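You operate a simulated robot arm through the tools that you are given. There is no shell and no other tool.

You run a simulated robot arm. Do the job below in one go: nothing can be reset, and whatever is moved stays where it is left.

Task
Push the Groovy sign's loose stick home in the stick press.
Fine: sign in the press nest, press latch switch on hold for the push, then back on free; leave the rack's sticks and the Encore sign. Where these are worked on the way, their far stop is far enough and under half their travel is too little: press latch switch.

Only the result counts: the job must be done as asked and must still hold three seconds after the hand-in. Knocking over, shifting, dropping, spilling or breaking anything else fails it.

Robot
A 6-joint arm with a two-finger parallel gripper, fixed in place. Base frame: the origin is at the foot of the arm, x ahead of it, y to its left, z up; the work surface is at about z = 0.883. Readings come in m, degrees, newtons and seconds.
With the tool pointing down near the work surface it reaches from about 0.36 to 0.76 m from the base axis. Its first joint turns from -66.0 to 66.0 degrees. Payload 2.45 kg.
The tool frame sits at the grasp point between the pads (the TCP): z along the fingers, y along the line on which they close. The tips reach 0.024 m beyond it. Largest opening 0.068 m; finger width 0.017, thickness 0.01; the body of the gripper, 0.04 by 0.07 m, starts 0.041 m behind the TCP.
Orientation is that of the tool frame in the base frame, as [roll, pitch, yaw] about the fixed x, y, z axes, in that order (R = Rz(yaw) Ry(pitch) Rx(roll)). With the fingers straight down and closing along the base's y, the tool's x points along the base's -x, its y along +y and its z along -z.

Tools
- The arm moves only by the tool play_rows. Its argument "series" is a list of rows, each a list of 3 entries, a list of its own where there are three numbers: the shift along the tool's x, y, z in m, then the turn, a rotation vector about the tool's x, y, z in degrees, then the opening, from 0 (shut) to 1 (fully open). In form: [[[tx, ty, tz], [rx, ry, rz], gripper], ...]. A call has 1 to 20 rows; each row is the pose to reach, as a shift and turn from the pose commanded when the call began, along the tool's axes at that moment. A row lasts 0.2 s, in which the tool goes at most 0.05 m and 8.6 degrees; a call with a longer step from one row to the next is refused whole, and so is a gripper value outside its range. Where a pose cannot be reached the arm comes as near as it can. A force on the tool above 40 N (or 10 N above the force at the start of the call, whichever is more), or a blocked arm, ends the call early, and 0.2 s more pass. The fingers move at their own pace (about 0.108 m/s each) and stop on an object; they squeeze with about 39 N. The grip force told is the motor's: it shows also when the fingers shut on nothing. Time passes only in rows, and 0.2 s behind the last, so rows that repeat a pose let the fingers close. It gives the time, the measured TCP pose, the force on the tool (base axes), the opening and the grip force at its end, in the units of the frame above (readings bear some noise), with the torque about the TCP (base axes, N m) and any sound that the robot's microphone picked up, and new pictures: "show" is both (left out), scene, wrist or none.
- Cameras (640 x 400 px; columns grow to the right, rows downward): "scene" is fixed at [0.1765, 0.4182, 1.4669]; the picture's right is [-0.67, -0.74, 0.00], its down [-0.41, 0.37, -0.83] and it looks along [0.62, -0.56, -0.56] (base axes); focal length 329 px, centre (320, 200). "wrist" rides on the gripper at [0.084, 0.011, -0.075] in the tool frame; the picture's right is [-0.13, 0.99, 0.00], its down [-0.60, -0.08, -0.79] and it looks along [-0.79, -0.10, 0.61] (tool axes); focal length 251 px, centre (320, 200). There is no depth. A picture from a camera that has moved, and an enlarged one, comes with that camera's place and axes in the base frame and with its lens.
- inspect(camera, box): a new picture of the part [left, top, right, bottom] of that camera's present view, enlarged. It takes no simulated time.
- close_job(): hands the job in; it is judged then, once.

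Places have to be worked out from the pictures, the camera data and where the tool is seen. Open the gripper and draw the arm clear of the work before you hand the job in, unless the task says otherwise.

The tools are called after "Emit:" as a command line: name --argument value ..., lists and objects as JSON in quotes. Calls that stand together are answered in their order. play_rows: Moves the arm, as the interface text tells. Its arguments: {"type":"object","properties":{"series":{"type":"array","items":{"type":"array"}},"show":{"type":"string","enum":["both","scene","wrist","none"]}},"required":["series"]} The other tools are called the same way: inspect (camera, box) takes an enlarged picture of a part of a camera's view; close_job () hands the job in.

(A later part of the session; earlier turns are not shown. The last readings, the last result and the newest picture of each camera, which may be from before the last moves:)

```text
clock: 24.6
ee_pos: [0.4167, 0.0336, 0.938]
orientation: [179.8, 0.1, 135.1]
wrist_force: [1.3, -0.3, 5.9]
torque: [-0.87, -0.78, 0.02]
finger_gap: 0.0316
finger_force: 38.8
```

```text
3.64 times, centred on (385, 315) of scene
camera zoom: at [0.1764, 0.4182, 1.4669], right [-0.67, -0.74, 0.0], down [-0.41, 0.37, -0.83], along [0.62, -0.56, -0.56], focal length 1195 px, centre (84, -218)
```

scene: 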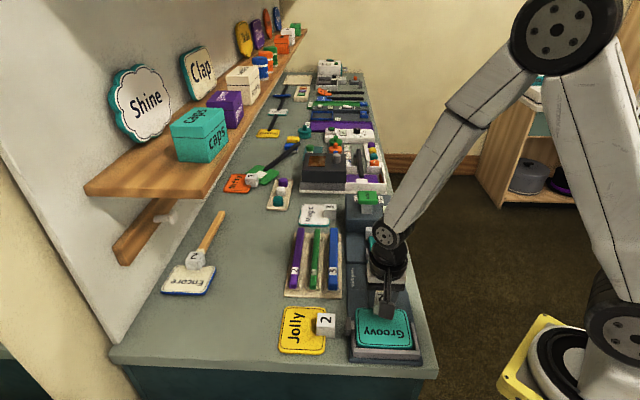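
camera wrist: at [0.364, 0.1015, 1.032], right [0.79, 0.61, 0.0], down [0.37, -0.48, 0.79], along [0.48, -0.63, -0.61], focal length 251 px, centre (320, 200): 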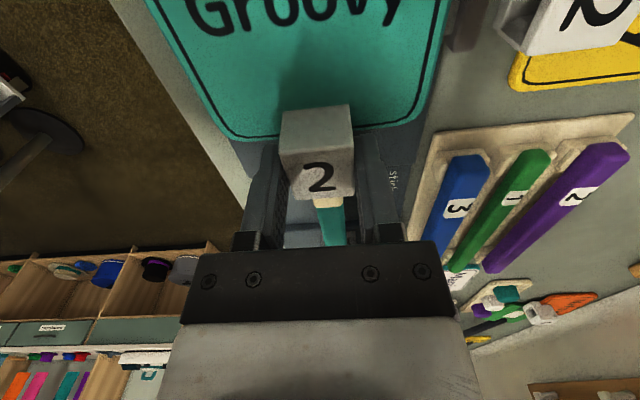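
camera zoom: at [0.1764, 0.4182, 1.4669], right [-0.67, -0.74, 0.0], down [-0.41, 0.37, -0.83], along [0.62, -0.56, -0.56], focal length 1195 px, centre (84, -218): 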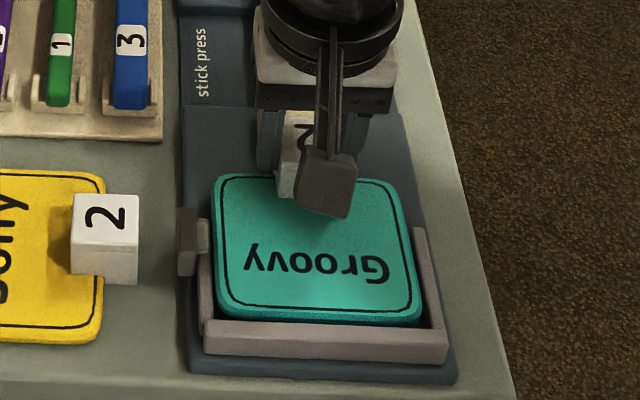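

A light contact (≈6 N up, torque pointing about 0.18 m along the stick) suggests the stick has met the second cradle before the plate reached the deck. I'll look closely at the stick in both views before going further.

Emit:
inspect --camera "wrist" --box '[240, 90, 420, 250]'

Emit:
inspect --camera "scene" --box '[340, 180, 420, 290]'

```text
2.50 times, centred on (330, 170) of wrist
camera zoom: at [0.3649, 0.1007, 1.0139], right [0.79, 0.61, 0.0], down [0.37, -0.48, 0.79], along [0.49, -0.63, -0.61], focal length 629 px, centre (295, 275)
```

zoom: 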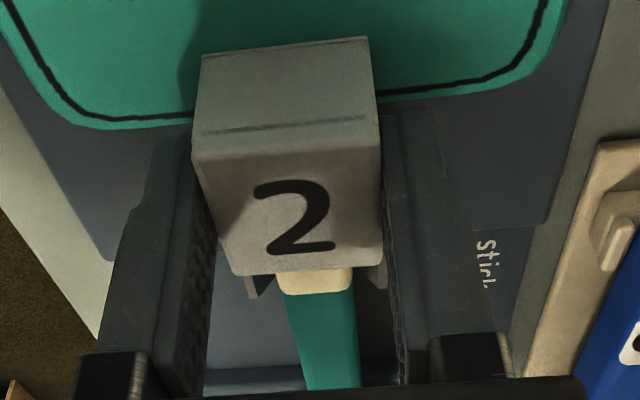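

```text
3.64 times, centred on (380, 235) of scene
camera zoom: at [0.1764, 0.4182, 1.4669], right [-0.67, -0.74, 0.0], down [-0.41, 0.37, -0.83], along [0.62, -0.56, -0.56], focal length 1195 px, centre (102, 73)
```

zoom: 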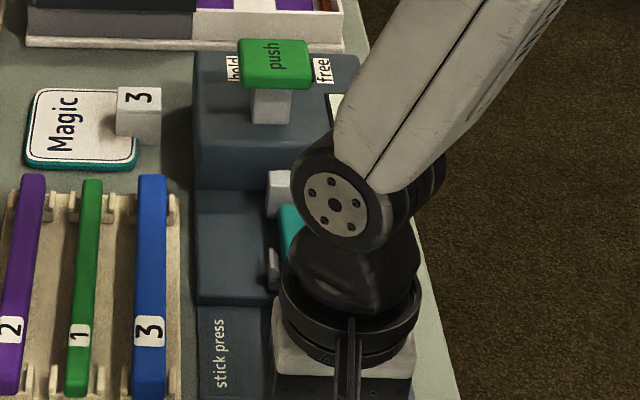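

The stick sits centred between cradle 1's flanks and the contact point matches cradle 2, so the stick is just landing a few mm before the plate. I'll lower 1.5 mm more while raising the stick end 0.6° to keep it level, and read the forces.

Emit:
play_rows --series '[[[0, 0, 0.0005], [0, -0.3, 0], 0.2], [[0, 0, 0.001], [0, -0.6, 0], 0.2], [[0, 0, 0.0015], [0, -0.6, 0], 0.2], [[0, 0, 0.0015], [0, -0.6, 0], 0.2]]' --show "none"

```text
clock: 25.6
ee_pos: [0.4161, 0.0336, 0.9364]
orientation: [-180.0, 0.7, 135.0]
wrist_force: [0.3, 0.1, 5.4]
torque: [-0.84, -0.85, -0.09]
finger_gap: 0.0314
finger_force: 39.2
```

Force is unchanged (~6 N at the cradle-2 lever, no side offset). I'll lower another 2 mm and check again.

Emit:
play_rows --series '[[[0, 0, 0.001], [0, 0, 0], 0.2], [[0, 0, 0.002], [0, 0, 0], 0.2], [[0, 0, 0.002], [0, 0, 0], 0.2]]' --show "both"

Emit:
inspect --camera "scene" --box '[340, 280, 430, 370]'

```text
clock: 26.4
ee_pos: [0.4157, 0.0335, 0.9339]
orientation: [179.9, 0.5, 135.0]
wrist_force: [0.0, -0.4, 5.5]
torque: [-0.72, -0.7, -0.05]
finger_gap: 0.0312
finger_force: 38.7
camera wrist: at [0.3635, 0.1016, 1.0095], right [0.79, 0.61, 0.0], down [0.37, -0.48, 0.8], along [0.49, -0.63, -0.6], focal length 251 px, centre (320, 200)
```

scene: 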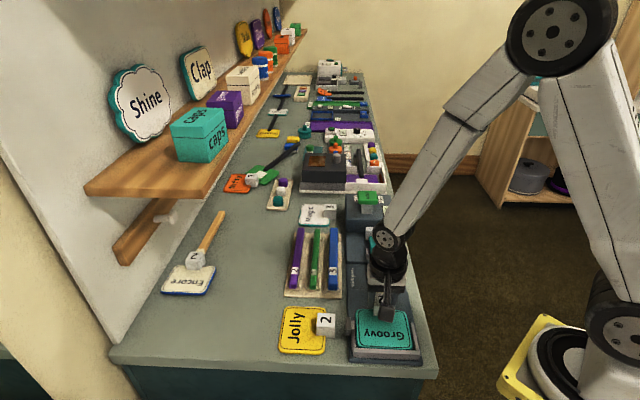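
wrist: 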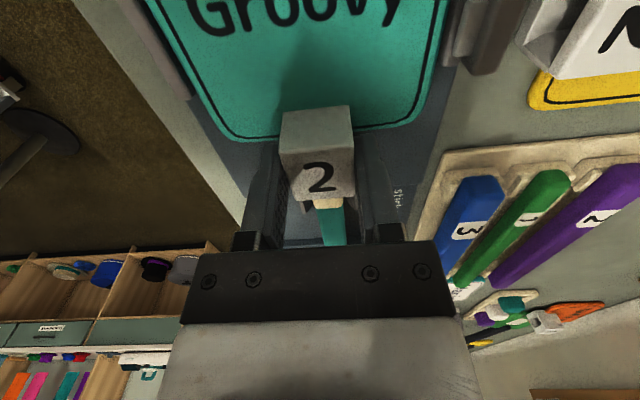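

```text
4.44 times, centred on (385, 325) of scene
camera zoom: at [0.1764, 0.4182, 1.4669], right [-0.67, -0.74, 0.0], down [-0.41, 0.37, -0.83], along [0.62, -0.56, -0.56], focal length 1461 px, centre (31, -356)
```

zoom: 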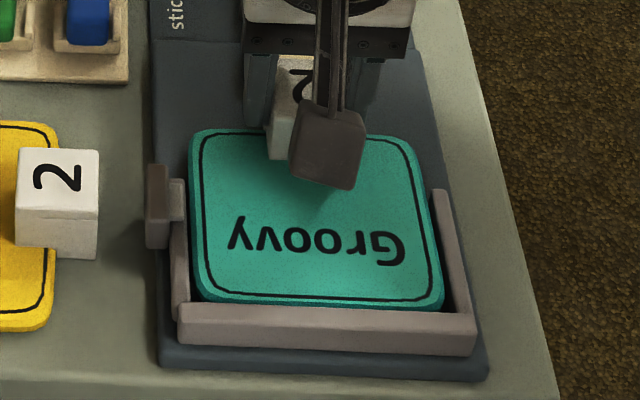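

The plate is now inside the fence walls and the force stays constant, so the sign is just settling about the cradle. I'll lower another 2 mm looking for the plate's own contact.

Emit:
play_rows --series '[[[0, 0, 0.001], [0, 0, 0], 0.2], [[0, 0, 0.002], [0, 0, 0], 0.2], [[0, 0, 0.002], [0, 0, 0], 0.2]]' --show "wrist"

Emit:
inspect --camera "wrist" --box '[140, 0, 460, 200]'

Emit:
inspect --camera "scene" --box '[340, 280, 430, 370]'

```text
clock: 27.2
ee_pos: [0.4155, 0.0344, 0.9323]
orientation: [-179.9, 0.6, 135.1]
wrist_force: [0.6, -0.3, 5.2]
torque: [-0.69, -0.68, 0.1]
finger_gap: 0.0313
finger_force: 39.5
camera wrist: at [0.3632, 0.1014, 1.0077], right [0.79, 0.61, 0.0], down [0.37, -0.48, 0.8], along [0.49, -0.63, -0.6], focal length 251 px, centre (320, 200)
```

wrist: 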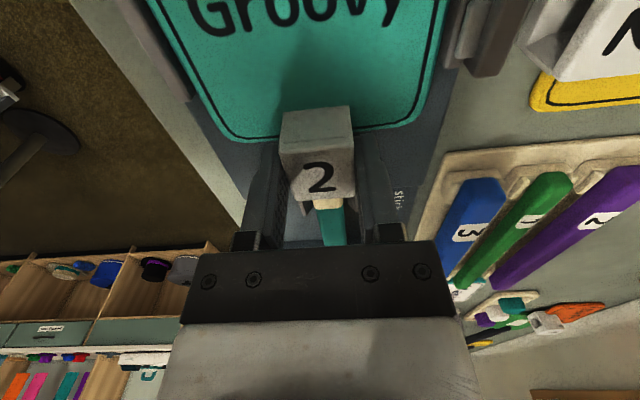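

```text
2.00 times, centred on (300, 100) of wrist
camera zoom: at [0.3632, 0.1014, 1.0077], right [0.79, 0.61, 0.0], down [0.37, -0.48, 0.8], along [0.49, -0.63, -0.6], focal length 503 px, centre (360, 400)
```

zoom: 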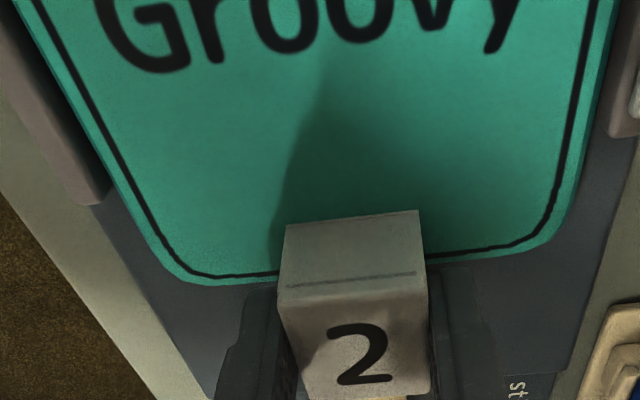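

```text
4.44 times, centred on (385, 325) of scene
camera zoom: at [0.1764, 0.4182, 1.4669], right [-0.67, -0.74, 0.0], down [-0.41, 0.37, -0.83], along [0.62, -0.56, -0.56], focal length 1461 px, centre (31, -356)
```

zoom: 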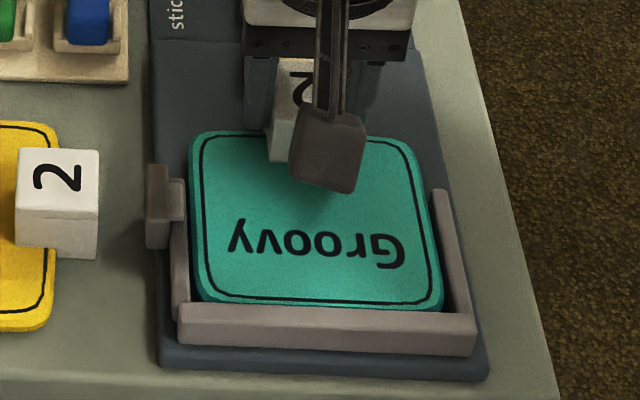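

The sign was evidently pitched ~2° in the grasp (stick tip had rested on the table), and it is levelling out as it lands. I'll raise the stick end 0.6° more while lowering 1.5 mm.

Emit:
play_rows --series '[[[0, 0, 0.0005], [0, -0.3, 0], 0.2], [[0, 0, 0.001], [0, -0.6, 0], 0.2], [[0, 0, 0.0015], [0, -0.6, 0], 0.2], [[0, 0, 0.0015], [0, -0.6, 0], 0.2]]' --show "none"

```text
clock: 28.2
ee_pos: [0.4155, 0.0336, 0.9333]
orientation: [-180.0, 1.1, 135.0]
wrist_force: [-3.2, 1.3, 24.6]
torque: [0.45, 0.5, -0.05]
finger_gap: 0.0315
finger_force: 39.0
```

The plate is now on the deck (25 N). I'll ease up 1 mm to unload, then slide the sign gently toward the front fence by up to 2 mm.

Emit:
play_rows --series '[[[0, 0, -0.0005], [0, 0, 0], 0.2], [[0, 0, -0.001], [0, 0, 0], 0.2], [[0.001, 0, -0.001], [0, 0, 0], 0.2], [[0.002, 0, -0.001], [0, 0, 0], 0.2], [[0.002, 0, -0.001], [0, 0, 0], 0.2]]' --show "scene"

Emit:
inspect --camera "scene" --box '[340, 280, 430, 370]'

```text
clock: 29.4
ee_pos: [0.4129, 0.0351, 0.9322]
orientation: [-180.0, 1.2, 135.1]
wrist_force: [1.0, 0.2, -1.3]
torque: [0.02, 0.04, -0.02]
finger_gap: 0.0315
finger_force: 38.9
```

scene: 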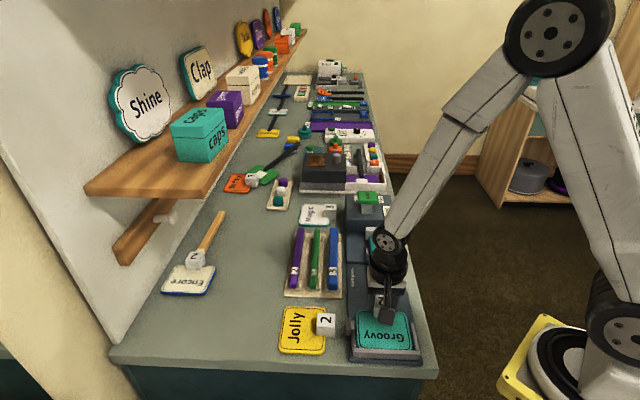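

```text
4.44 times, centred on (385, 325) of scene
camera zoom: at [0.1765, 0.4182, 1.4669], right [-0.67, -0.74, 0.0], down [-0.41, 0.37, -0.83], along [0.62, -0.56, -0.56], focal length 1461 px, centre (31, -356)
```

zoom: 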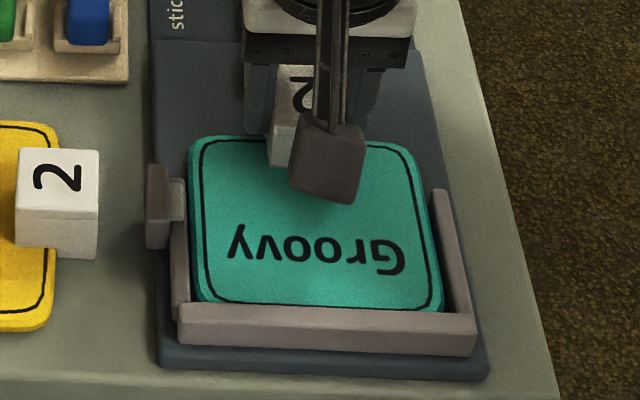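

It's floating just off the deck with no fence contact yet. I'll slide another 1.5 mm toward the fence in small steps.

Emit:
play_rows --series '[[[0.0005, 0, 0], [0, 0, 0], 0.2], [[0.001, 0, 0], [0, 0, 0], 0.2], [[0.0015, 0, 0], [0, 0, 0], 0.2], [[0.0015, 0, 0], [0, 0, 0], 0.2]]' --show "none"

```text
clock: 30.4
ee_pos: [0.4133, 0.0368, 0.9327]
orientation: [180.0, 1.3, 135.0]
wrist_force: [1.3, -4.9, 3.3]
torque: [-0.14, 0.13, 0.06]
finger_gap: 0.0316
finger_force: 38.9
```

The fence now pushes back with about 4 N, so the plate's front is seated. I'll back off 0.3 mm, settle 0.8 mm down and open the fingers.

Emit:
play_rows --series '[[[-0.0003, 0, 0.0004], [0, 0, 0], 0.2], [[-0.0003, 0, 0.0008], [0, 0, 0], 0.2], [[-0.0003, 0, 0.0008], [0, 0, 0], 0.6], [[-0.0003, 0, 0.0008], [0, 0, 0], 0.85], [[-0.0003, 0, 0.0008], [0, 0, 0], 0.85]]' --show "both"

Emit:
inspect --camera "wrist" --box '[180, 50, 460, 250]'

```text
clock: 31.6
ee_pos: [0.413, 0.037, 0.932]
orientation: [-179.9, 1.2, 135.1]
wrist_force: [0.3, 0.2, 0.1]
torque: [0.05, 0.0, -0.02]
finger_gap: 0.0578
finger_force: 0.0
camera wrist: at [0.361, 0.1047, 1.0053], right [0.79, 0.61, 0.0], down [0.36, -0.47, 0.81], along [0.49, -0.64, -0.59], focal length 251 px, centre (320, 200)
```

scene: 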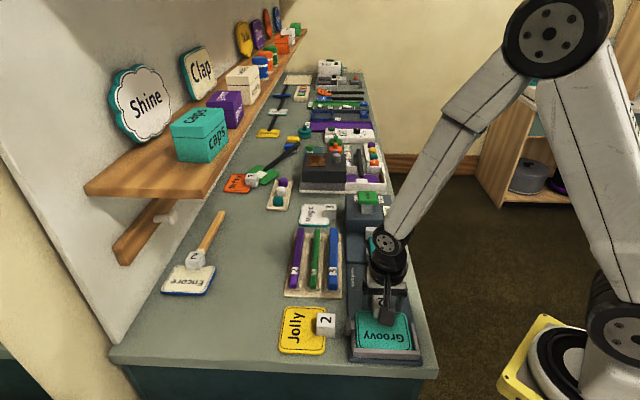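
wrist: 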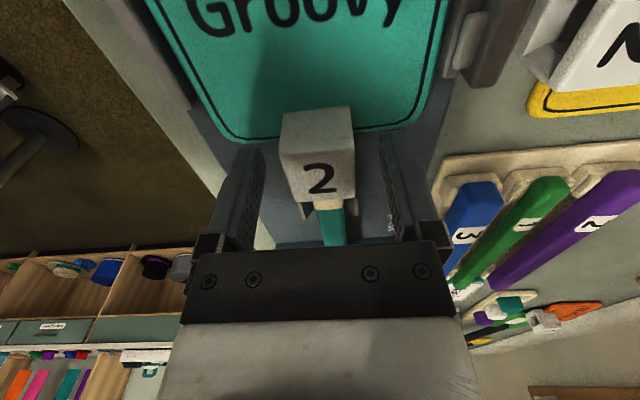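

```text
2.00 times, centred on (320, 150) of wrist
camera zoom: at [0.361, 0.1047, 1.0053], right [0.79, 0.61, 0.0], down [0.36, -0.47, 0.81], along [0.49, -0.64, -0.59], focal length 503 px, centre (320, 300)
```

zoom: 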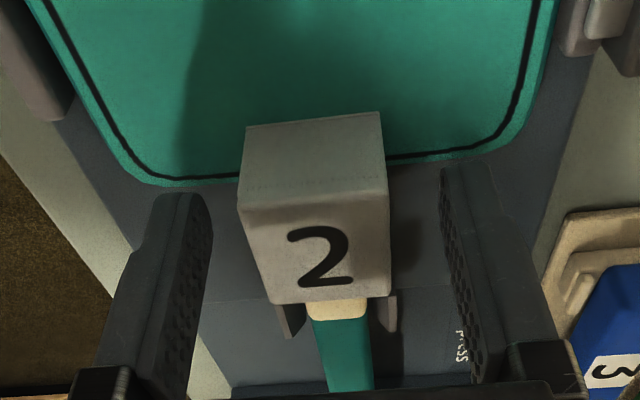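

The sign is released and stands free of the fingers with the stick between cradle 1's flanks. I'll lift straight up, straighten the tool and then tilt it to look down on the whole press.

Emit:
play_rows --series '[[[0, 0, -0.008], [0, 0, 0], 0.85], [[0, 0, -0.02], [0, 0, 0], 0.85], [[0, 0, -0.045], [0, 0, 0], 0.85], [[0, 0, -0.08], [0, 1.2, 0], 0.85], [[0, 0, -0.12], [0, 1.2, 0], 0.85], [[-0.025, 0, -0.155], [0, 7.2, 0], 0.85], [[-0.05, 0, -0.165], [0, 13.2, 0], 0.85], [[-0.07, 0, -0.17], [0, 19.2, 0], 0.85], [[-0.085, 0, -0.17], [0, 25.2, 0], 0.85], [[-0.094, 0, -0.17], [0, 31.2, 0], 0.85], [[-0.094, 0, -0.17], [0, 31.2, 0], 0.85]]' --show "both"

Emit:
inspect --camera "wrist" --box '[240, 0, 420, 240]'

Emit:
inspect --camera "scene" --box '[330, 180, 430, 370]'

```text
clock: 34.0
ee_pos: [0.4771, -0.0287, 1.1047]
orientation: [180.0, -30.2, 135.1]
wrist_force: [-0.2, 0.6, 0.6]
torque: [-0.02, 0.03, 0.03]
finger_gap: 0.0578
finger_force: 0.0
camera wrist: at [0.4605, 0.0042, 1.2121], right [0.78, 0.62, -0.06], down [0.6, -0.71, 0.38], along [0.19, -0.34, -0.92], focal length 251 px, centre (320, 200)
```

scene: 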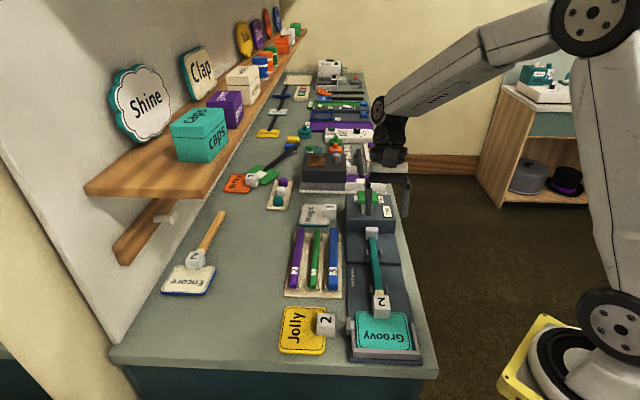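
wrist: 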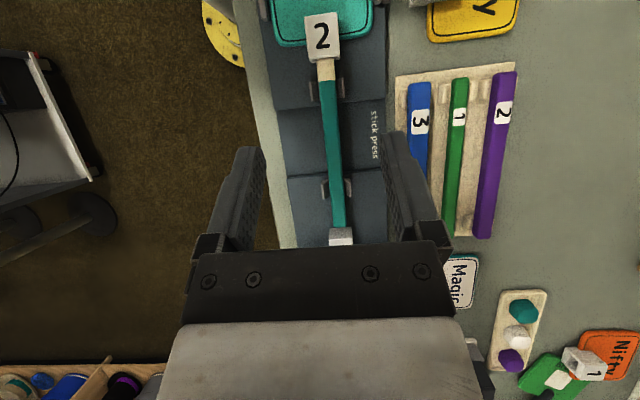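

```text
1.67 times, centred on (330, 120) of wrist
camera zoom: at [0.4605, 0.0042, 1.2121], right [0.78, 0.62, -0.06], down [0.6, -0.71, 0.38], along [0.19, -0.34, -0.92], focal length 419 px, centre (303, 333)
```

zoom: 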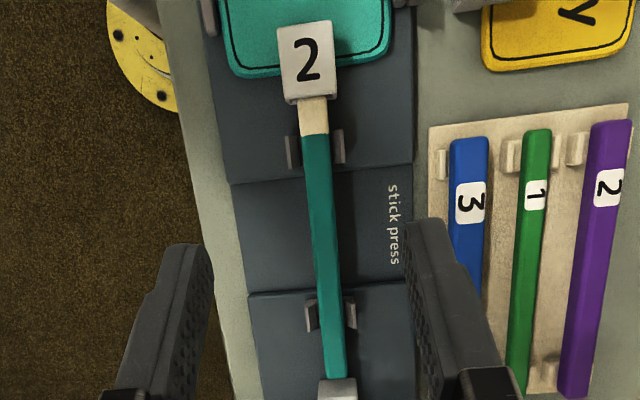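

```text
2.11 times, centred on (380, 275) of scene
camera zoom: at [0.1765, 0.4182, 1.4669], right [-0.67, -0.74, 0.0], down [-0.41, 0.37, -0.83], along [0.62, -0.56, -0.56], focal length 692 px, centre (194, 42)
```

zoom: 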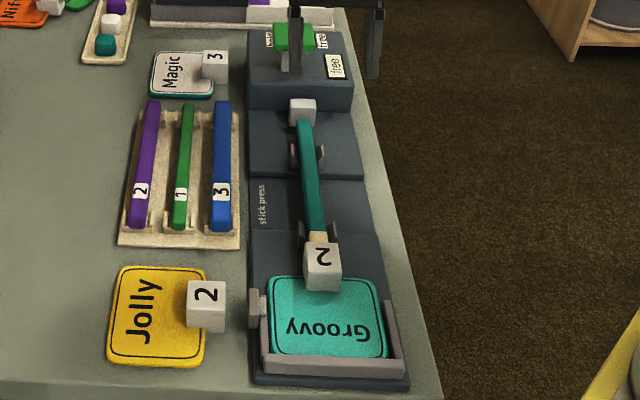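

The sign is seated: plate in the nest, stick in both cradles, its end just in front of the ram. Now I'll straighten the tool and move over the press head to look closely at the rocker switch.

Emit:
play_rows --series '[[[-0.0303, 0, -0.0167], [0, -4.3, 0], 0.6], [[-0.0606, 0, -0.0333], [0, -8.6, 0], 0.3], [[-0.0909, 0, -0.05], [0, -12.9, 0], 0], [[-0.1212, 0, -0.0667], [0, -17.2, 0], 0], [[-0.1515, 0, -0.0834], [0, -21.5, 0], 0], [[-0.1818, 0, -0.1], [0, -25.8, 0], 0], [[-0.2121, 0, -0.1167], [0, -30, 0], 0], [[-0.2121, 0, -0.1167], [0, -30, 0], 0]]' --show "both"

Emit:
inspect --camera "wrist" --box '[230, 30, 410, 150]'

```text
clock: 35.8
ee_pos: [0.6482, -0.1991, 1.0982]
orientation: [180.0, 0.1, 135.0]
wrist_force: [0.6, 0.3, 0.3]
torque: [0.0, 0.01, -0.03]
finger_gap: 0.0002
finger_force: 23.9
camera wrist: at [0.5973, -0.1312, 1.1742], right [0.79, 0.61, 0.0], down [0.37, -0.48, 0.79], along [0.49, -0.63, -0.61], focal length 251 px, centre (320, 200)
```

scene: 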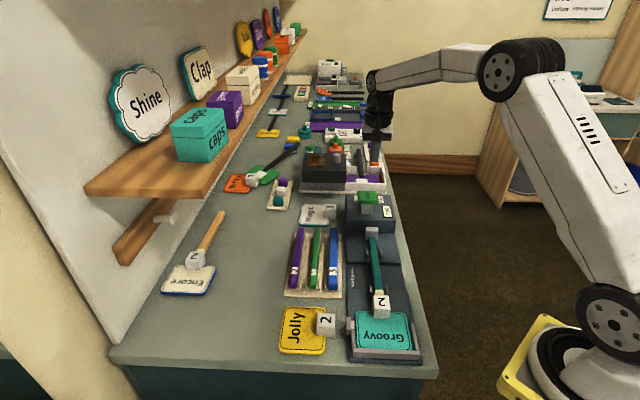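
wrist: 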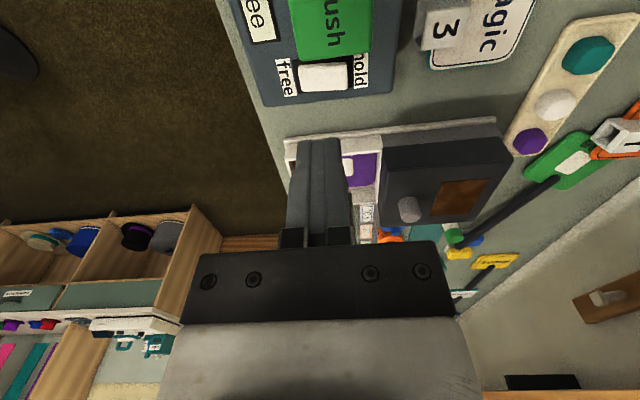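

```text
3.33 times, centred on (320, 90) of wrist
camera zoom: at [0.5973, -0.1312, 1.1742], right [0.79, 0.61, 0.0], down [0.37, -0.48, 0.79], along [0.49, -0.63, -0.61], focal length 838 px, centre (320, 567)
```

zoom: 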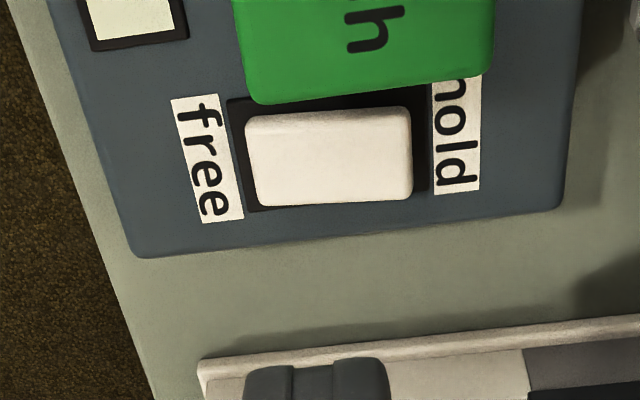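

The switch is a rocker with its hold end raised a few mm: centre s≈0.625, w from 0.296 (free end) to 0.337 (hold end). I'll bring the closed fingers above its hold end and down to about 6 mm over it.

Emit:
play_rows --series '[[[-0.014, 0.006, 0.025], [0, 0, 0], 0], [[-0.027, 0.0125, 0.05], [0, 0, 0], 0], [[-0.027, 0.0125, 0.08], [0, 0, 0], 0], [[-0.027, 0.0125, 0.1], [0, 0, 0], 0], [[-0.027, 0.0125, 0.111], [0, 0, 0], 0], [[-0.027, 0.0125, 0.111], [0, 0, 0], 0]]' --show "both"

Emit:
inspect --camera "wrist" --box '[200, 60, 440, 220]'

Emit:
inspect --camera "scene" --box '[330, 160, 430, 240]'

```text
clock: 37.2
ee_pos: [0.6772, -0.2077, 0.9868]
orientation: [-180.0, 0.1, 135.1]
wrist_force: [-0.2, -0.3, -0.8]
torque: [-0.02, -0.02, 0.0]
finger_gap: 0.0
finger_force: 23.7
camera wrist: at [0.6257, -0.1406, 1.0618], right [0.79, 0.61, 0.0], down [0.37, -0.48, 0.79], along [0.48, -0.63, -0.61], focal length 251 px, centre (320, 200)
```

scene: 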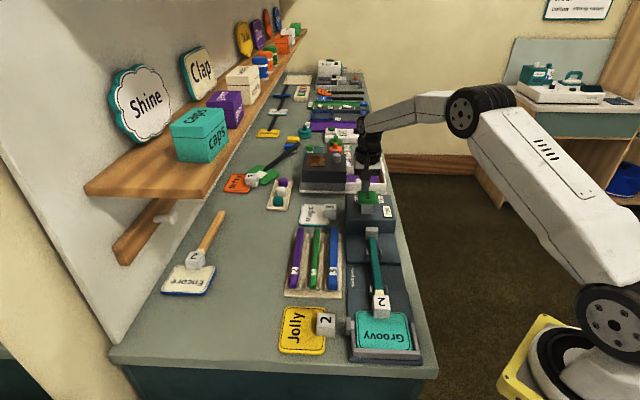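
wrist: 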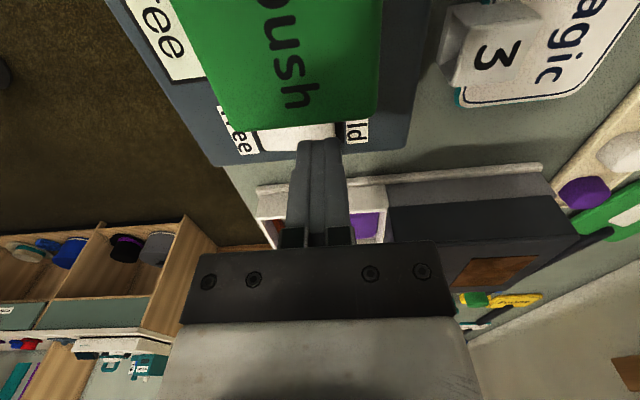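

```text
2.50 times, centred on (320, 140) of wrist
camera zoom: at [0.6257, -0.1406, 1.0618], right [0.79, 0.61, 0.0], down [0.37, -0.48, 0.79], along [0.48, -0.63, -0.61], focal length 629 px, centre (320, 350)
```

zoom: 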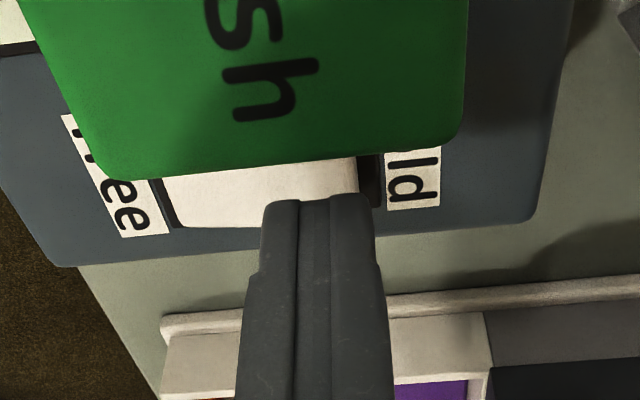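

```text
5.00 times, centred on (380, 200) of scene
camera zoom: at [0.1765, 0.4182, 1.4669], right [-0.67, -0.74, 0.0], down [-0.41, 0.37, -0.83], along [0.62, -0.56, -0.56], focal length 1644 px, centre (20, 200)
```

zoom: 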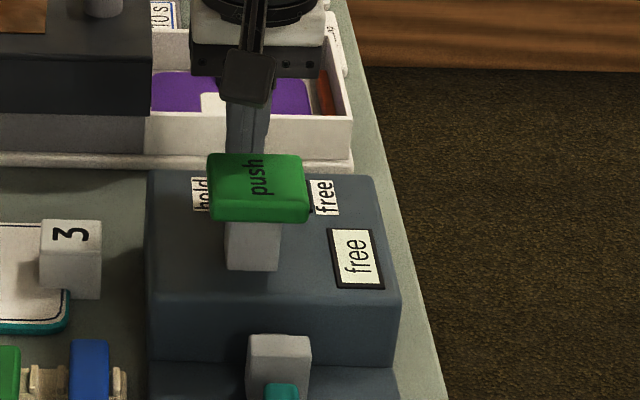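

The closed fingertips are over the rocker's hold end, clear of the pad. I'll press down slowly in 1.5–2 mm steps and watch force, sound and the window.

Emit:
play_rows --series '[[[0, 0, 0.003], [0, 0, 0], 0], [[0, 0, 0.006], [0, 0, 0], 0], [[0, 0, 0.008], [0, 0, 0], 0], [[0, 0, 0.01], [0, 0, 0], 0], [[0, 0, 0.012], [0, 0, 0], 0], [[0, 0, 0.012], [0, 0, 0], 0]]' --show "scene"

Emit:
inspect --camera "scene" --box '[330, 160, 430, 240]'

Emit:
inspect --camera "wrist" --box '[200, 60, 440, 220]'

```text
clock: 38.6
ee_pos: [0.6767, -0.2081, 0.9751]
orientation: [179.9, 0.0, 135.2]
wrist_force: [0.3, 0.3, 0.4]
torque: [0.04, -0.02, 0.0]
finger_gap: 0.0
finger_force: 23.6
```

scene: 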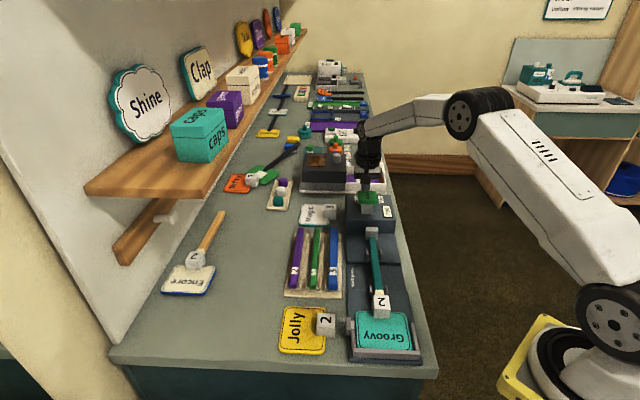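

```text
5.00 times, centred on (380, 200) of scene
camera zoom: at [0.1765, 0.4182, 1.4669], right [-0.67, -0.74, 0.0], down [-0.41, 0.37, -0.83], along [0.62, -0.56, -0.56], focal length 1644 px, centre (20, 200)
```

zoom: 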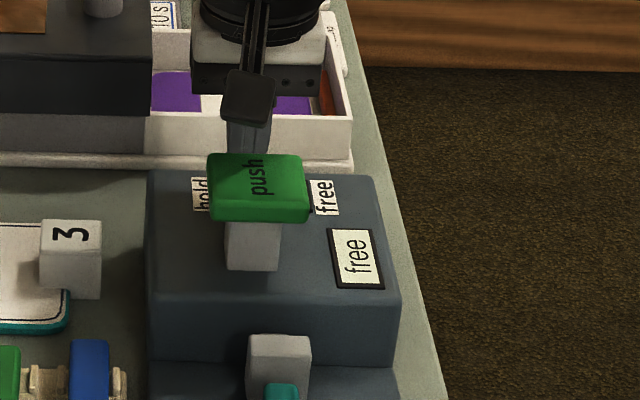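

```text
2.50 times, centred on (320, 140) of wrist
camera zoom: at [0.6249, -0.1414, 1.0505], right [0.79, 0.61, 0.0], down [0.37, -0.48, 0.79], along [0.48, -0.63, -0.61], focal length 629 px, centre (320, 350)
```

zoom: 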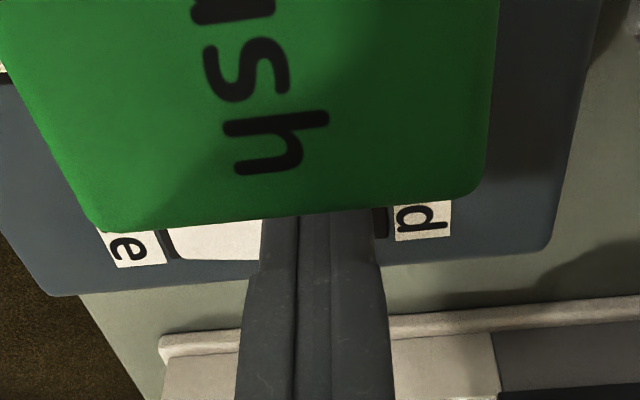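

No contact yet with tips at about z=0.951. I'll continue down another 8 mm in 1–2 mm steps.

Emit:
play_rows --series '[[[0, 0, 0.002], [0, 0, 0], 0], [[0, 0, 0.004], [0, 0, 0], 0], [[0, 0, 0.005], [0, 0, 0], 0], [[0, 0, 0.006], [0, 0, 0], 0], [[0, 0, 0.007], [0, 0, 0], 0], [[0, 0, 0.008], [0, 0, 0], 0], [[0, 0, 0.008], [0, 0, 0], 0]]' --show "scene"

Emit:
inspect --camera "scene" --box '[330, 160, 430, 240]'

Emit:
inspect --camera "wrist" --box '[200, 60, 440, 220]'

```text
clock: 40.2
ee_pos: [0.6765, -0.2086, 0.9694]
orientation: [179.9, 0.1, 135.1]
wrist_force: [-12.6, 12.4, 34.3]
torque: [0.07, 0.54, -0.16]
finger_gap: 0.0001
finger_force: 23.4
```

scene: 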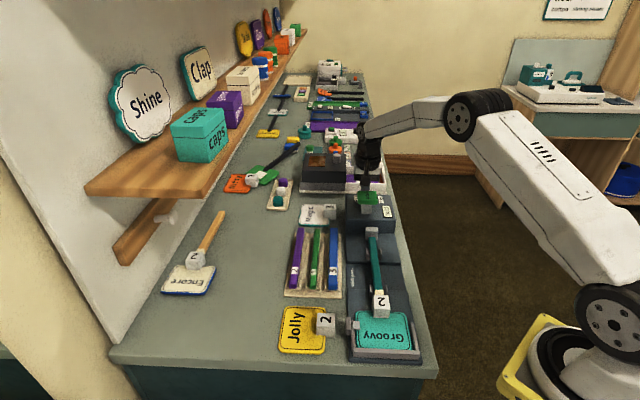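

```text
5.00 times, centred on (380, 200) of scene
camera zoom: at [0.1754, 0.4188, 1.4669], right [-0.67, -0.74, 0.0], down [-0.41, 0.37, -0.83], along [0.62, -0.56, -0.55], focal length 1644 px, centre (20, 200)
```

zoom: 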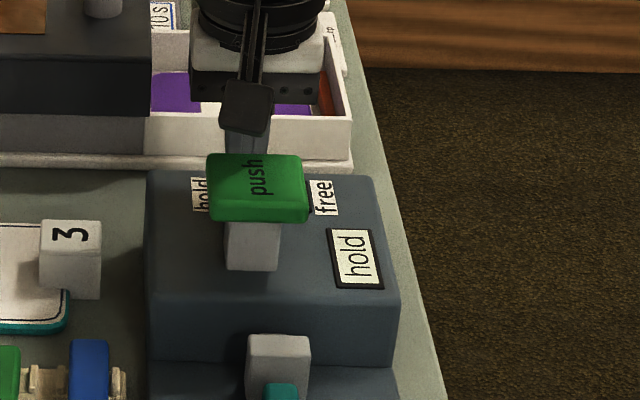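

```text
2.50 times, centred on (320, 140) of wrist
camera zoom: at [0.6248, -0.1411, 1.0456], right [0.79, 0.61, 0.0], down [0.37, -0.48, 0.8], along [0.49, -0.63, -0.61], focal length 629 px, centre (320, 350)
```

zoom: 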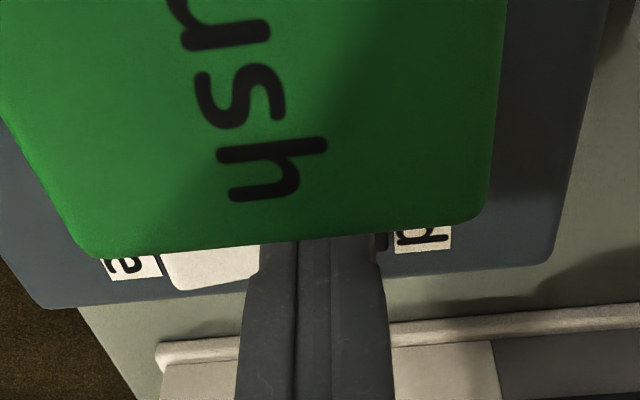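

The window now reads "hold". I'll lift off the rocker and check the nest and press.

Emit:
play_rows --series '[[[0, 0, -0.006], [0, 0, 0], 0], [[0, 0, -0.015], [0, 0, 0], 0], [[0, 0, -0.03], [0, 0, 0], 0], [[0, 0, -0.06], [0, 0, 0], 0], [[0, 0, -0.08], [0, 0, 0], 0], [[0, 0, -0.08], [0, 0, 0], 0]]' --show "both"

Emit:
inspect --camera "scene" --box '[330, 260, 430, 370]'

Emit:
inspect --camera "scene" --box '[335, 170, 425, 250]'

Emit:
inspect --camera "wrist" --box '[220, 0, 420, 140]'

```text
clock: 41.6
ee_pos: [0.6774, -0.2108, 1.0479]
orientation: [-179.9, 0.1, 135.2]
wrist_force: [-0.4, 0.5, -1.1]
torque: [0.0, 0.0, 0.02]
finger_gap: 0.0
finger_force: 23.4
camera wrist: at [0.6256, -0.143, 1.1234], right [0.79, 0.61, 0.0], down [0.37, -0.48, 0.79], along [0.48, -0.63, -0.61], focal length 251 px, centre (320, 200)
```

scene: 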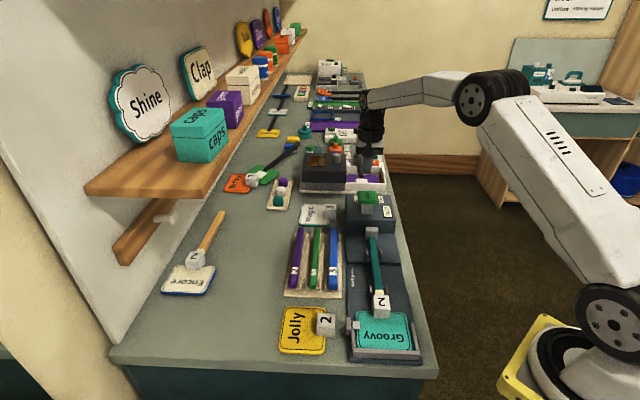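
wrist: 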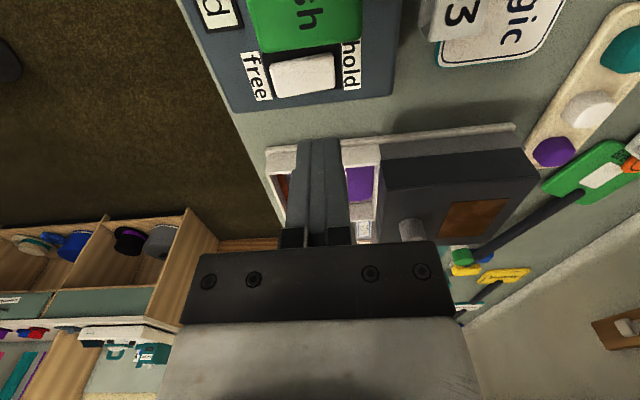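

```text
3.64 times, centred on (380, 315) of scene
camera zoom: at [0.1765, 0.4182, 1.4669], right [-0.67, -0.74, 0.0], down [-0.41, 0.37, -0.83], along [0.62, -0.56, -0.56], focal length 1195 px, centre (102, -218)
```

zoom: 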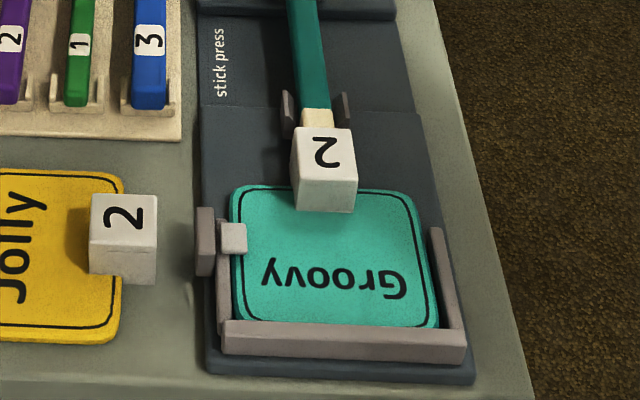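

```text
5.00 times, centred on (380, 210) of scene
camera zoom: at [0.1765, 0.4182, 1.4669], right [-0.67, -0.74, 0.0], down [-0.41, 0.37, -0.83], along [0.62, -0.56, -0.56], focal length 1644 px, centre (20, 150)
```

zoom: 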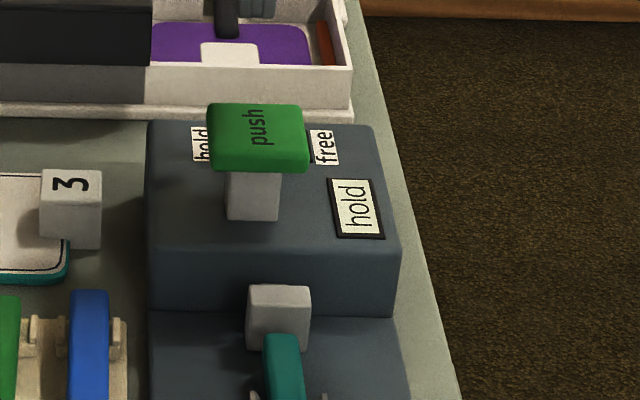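

```text
2.86 times, centred on (320, 70) of wrist
camera zoom: at [0.6256, -0.143, 1.1234], right [0.79, 0.61, 0.0], down [0.37, -0.48, 0.79], along [0.48, -0.63, -0.61], focal length 718 px, centre (320, 571)
```

zoom: 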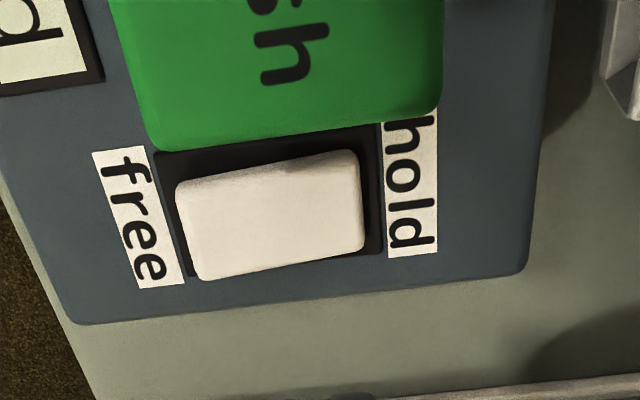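

The switch holds on "hold" and the clamp pad now overlaps the plate's edge, locking the sign. Next I'll position the closed fingers over the centre of the green push pad, about 1 cm above it.

Emit:
play_rows --series '[[[0.02, 0, 0], [0, 0, 0], 0], [[0.04, 0, 0.005], [0, 0, 0], 0], [[0.0565, 0, 0.015], [0, 0, 0], 0], [[0.0565, 0, 0.03], [0, 0, 0], 0], [[0.0565, 0, 0.0356], [0, 0, 0], 0], [[0.0565, 0, 0.0356], [0, 0, 0], 0]]' --show "both"

Emit:
inspect --camera "wrist" --box '[200, 40, 440, 200]'

Emit:
inspect --camera "scene" --box '[335, 160, 425, 240]'

```text
clock: 43.0
ee_pos: [0.6365, -0.1672, 1.0118]
orientation: [180.0, 0.0, 135.2]
wrist_force: [-0.2, 0.9, 1.6]
torque: [-0.01, 0.01, -0.02]
finger_gap: 0.0001
finger_force: 23.2
camera wrist: at [0.5842, -0.1009, 1.0877], right [0.79, 0.61, 0.0], down [0.37, -0.48, 0.79], along [0.48, -0.63, -0.61], focal length 251 px, centre (320, 200)
```

scene: 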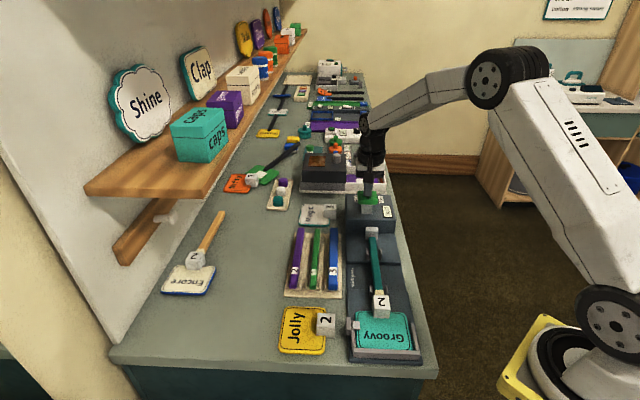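
wrist: 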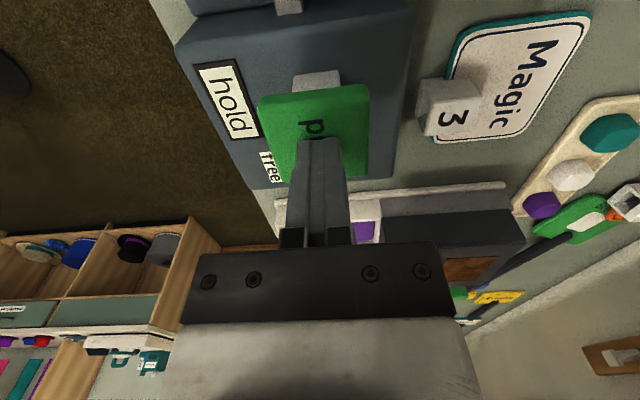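

```text
2.50 times, centred on (320, 120) of wrist
camera zoom: at [0.5842, -0.1009, 1.0877], right [0.79, 0.61, 0.0], down [0.37, -0.48, 0.79], along [0.48, -0.63, -0.61], focal length 629 px, centre (320, 400)
```

zoom: 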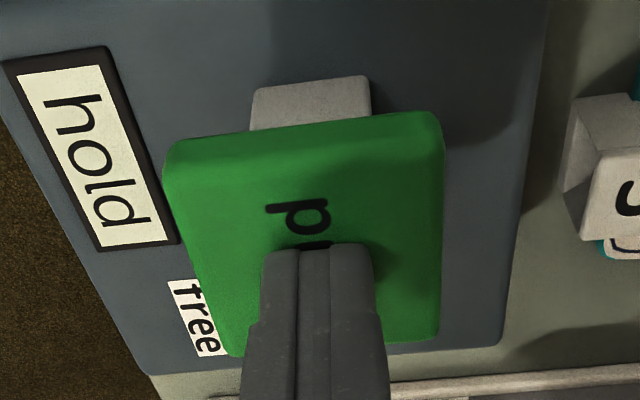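

```text
5.00 times, centred on (380, 200) of scene
camera zoom: at [0.1765, 0.4182, 1.4669], right [-0.67, -0.74, 0.0], down [-0.41, 0.37, -0.83], along [0.62, -0.56, -0.56], focal length 1644 px, centre (20, 200)
```

zoom: 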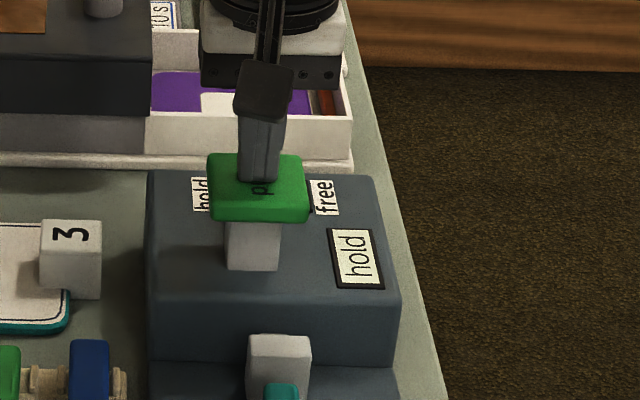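

The fingertips are over the pad's middle. I'll press down gently 14 mm in small steps to find the pad and see whether it yields.

Emit:
play_rows --series '[[[0, 0, 0.004], [0, 0, 0], 0], [[0, 0, 0.008], [0, 0, 0], 0], [[0, 0, 0.01], [0, 0, 0], 0], [[0, 0, 0.012], [0, 0, 0], 0], [[0, 0, 0.014], [0, 0, 0], 0], [[0, 0, 0.014], [0, 0, 0], 0]]' --show "scene"

Emit:
inspect --camera "scene" --box '[335, 160, 425, 240]'

```text
clock: 44.4
ee_pos: [0.6363, -0.1696, 0.9964]
orientation: [-179.9, -0.1, 135.1]
wrist_force: [0.5, 2.0, 2.7]
torque: [0.12, 0.02, -0.01]
finger_gap: 0.0
finger_force: 23.4
```

scene: 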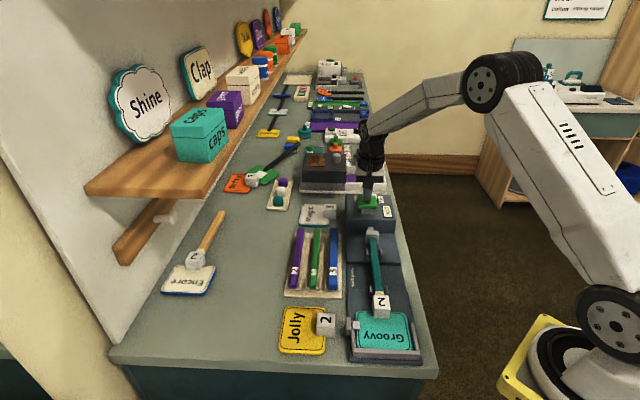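

```text
5.00 times, centred on (380, 200) of scene
camera zoom: at [0.1765, 0.4182, 1.4669], right [-0.67, -0.74, 0.0], down [-0.41, 0.37, -0.83], along [0.62, -0.56, -0.56], focal length 1644 px, centre (20, 200)
```

zoom: 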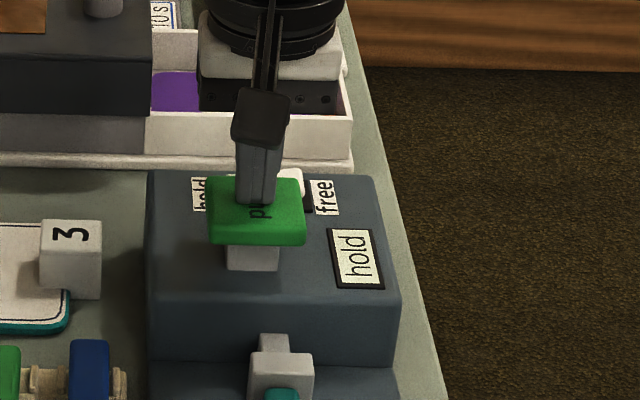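

The pad yields downward and the ram's rod extends toward the stick, so pressing down is right. I'll keep pressing slowly.

Emit:
play_rows --series '[[[0, 0, 0.001], [0, 0, 0], 0], [[0, 0, 0.002], [0, 0, 0], 0], [[0, 0, 0.003], [0, 0, 0], 0], [[0, 0, 0.004], [0, 0, 0], 0], [[0, 0, 0.005], [0, 0, 0], 0], [[0, 0, 0.006], [0, 0, 0], 0], [[0, 0, 0.006], [0, 0, 0], 0]]' --show "scene"

Emit:
inspect --camera "scene" --box '[335, 160, 425, 240]'

Emit:
inspect --camera "scene" --box '[335, 220, 435, 360]'

```text
clock: 46.0
ee_pos: [0.637, -0.1694, 0.9919]
orientation: [179.9, 0.0, 135.1]
wrist_force: [-1.1, -0.7, 2.8]
torque: [0.0, 0.03, 0.03]
finger_gap: 0.0
finger_force: 23.8
```

scene: 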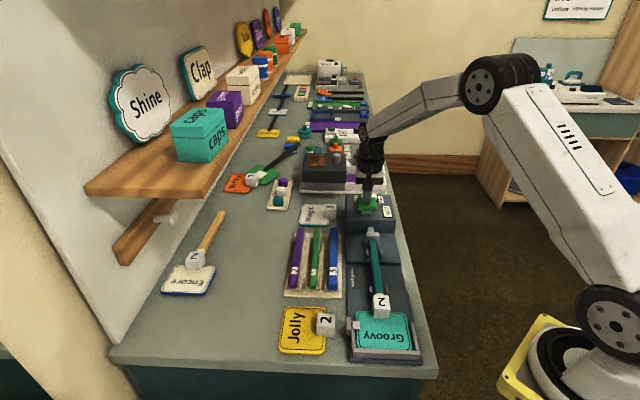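

```text
5.00 times, centred on (380, 200) of scene
camera zoom: at [0.1764, 0.4182, 1.4669], right [-0.67, -0.74, 0.0], down [-0.41, 0.37, -0.83], along [0.62, -0.56, -0.56], focal length 1644 px, centre (20, 200)
```

zoom: 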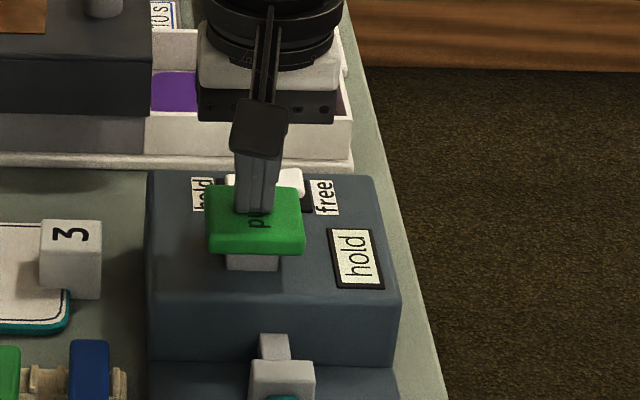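

```text
2.86 times, centred on (385, 290) of scene
camera zoom: at [0.1764, 0.4182, 1.4669], right [-0.67, -0.74, 0.0], down [-0.41, 0.37, -0.83], along [0.62, -0.56, -0.56], focal length 939 px, centre (134, -57)
```

zoom: 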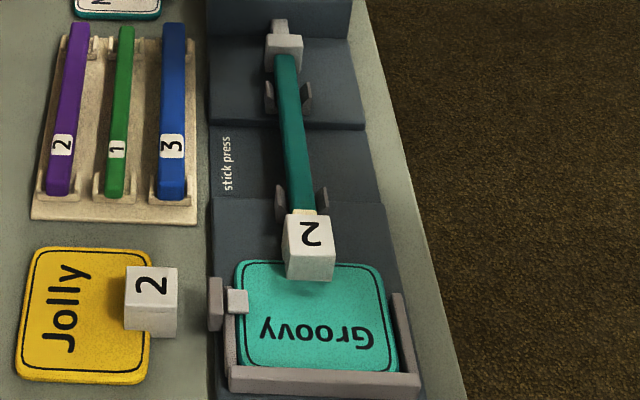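

The stick is going in: only a sliver of bare wood remains, at just ~3 N on the pad. I'll keep pressing.

Emit:
play_rows --series '[[[0, 0, 0.001], [0, 0, 0], 0], [[0, 0, 0.002], [0, 0, 0], 0], [[0, 0, 0.003], [0, 0, 0], 0], [[0, 0, 0.004], [0, 0, 0], 0], [[0, 0, 0.005], [0, 0, 0], 0], [[0, 0, 0.006], [0, 0, 0], 0], [[0, 0, 0.006], [0, 0, 0], 0]]' --show "scene"

Emit:
inspect --camera "scene" --box '[335, 160, 425, 240]'

Emit:
inspect --camera "scene" --box '[335, 220, 435, 360]'

```text
clock: 47.6
ee_pos: [0.6361, -0.1684, 0.9848]
orientation: [-180.0, 0.0, 135.1]
wrist_force: [1.6, 0.0, 1.6]
torque: [-0.01, -0.06, -0.04]
finger_gap: 0.0
finger_force: 23.7
```

scene: 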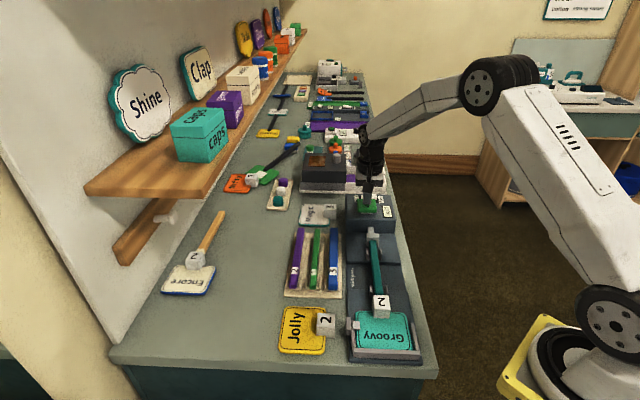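

```text
5.00 times, centred on (380, 200) of scene
camera zoom: at [0.1765, 0.4182, 1.4669], right [-0.67, -0.74, 0.0], down [-0.41, 0.37, -0.83], along [0.62, -0.56, -0.56], focal length 1644 px, centre (20, 200)
```

zoom: 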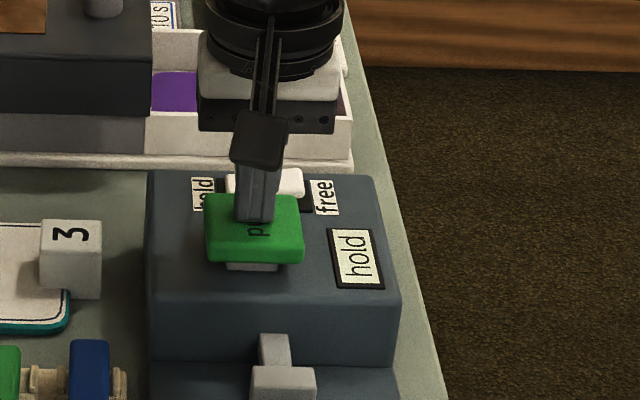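

```text
2.86 times, centred on (385, 290) of scene
camera zoom: at [0.1765, 0.4182, 1.4669], right [-0.67, -0.74, 0.0], down [-0.41, 0.37, -0.83], along [0.62, -0.56, -0.56], focal length 939 px, centre (134, -57)
```

zoom: 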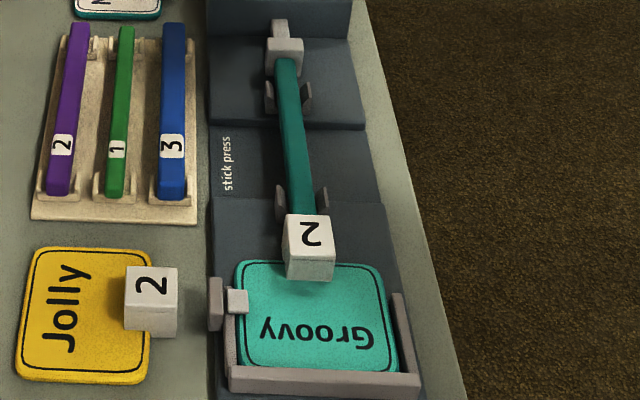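

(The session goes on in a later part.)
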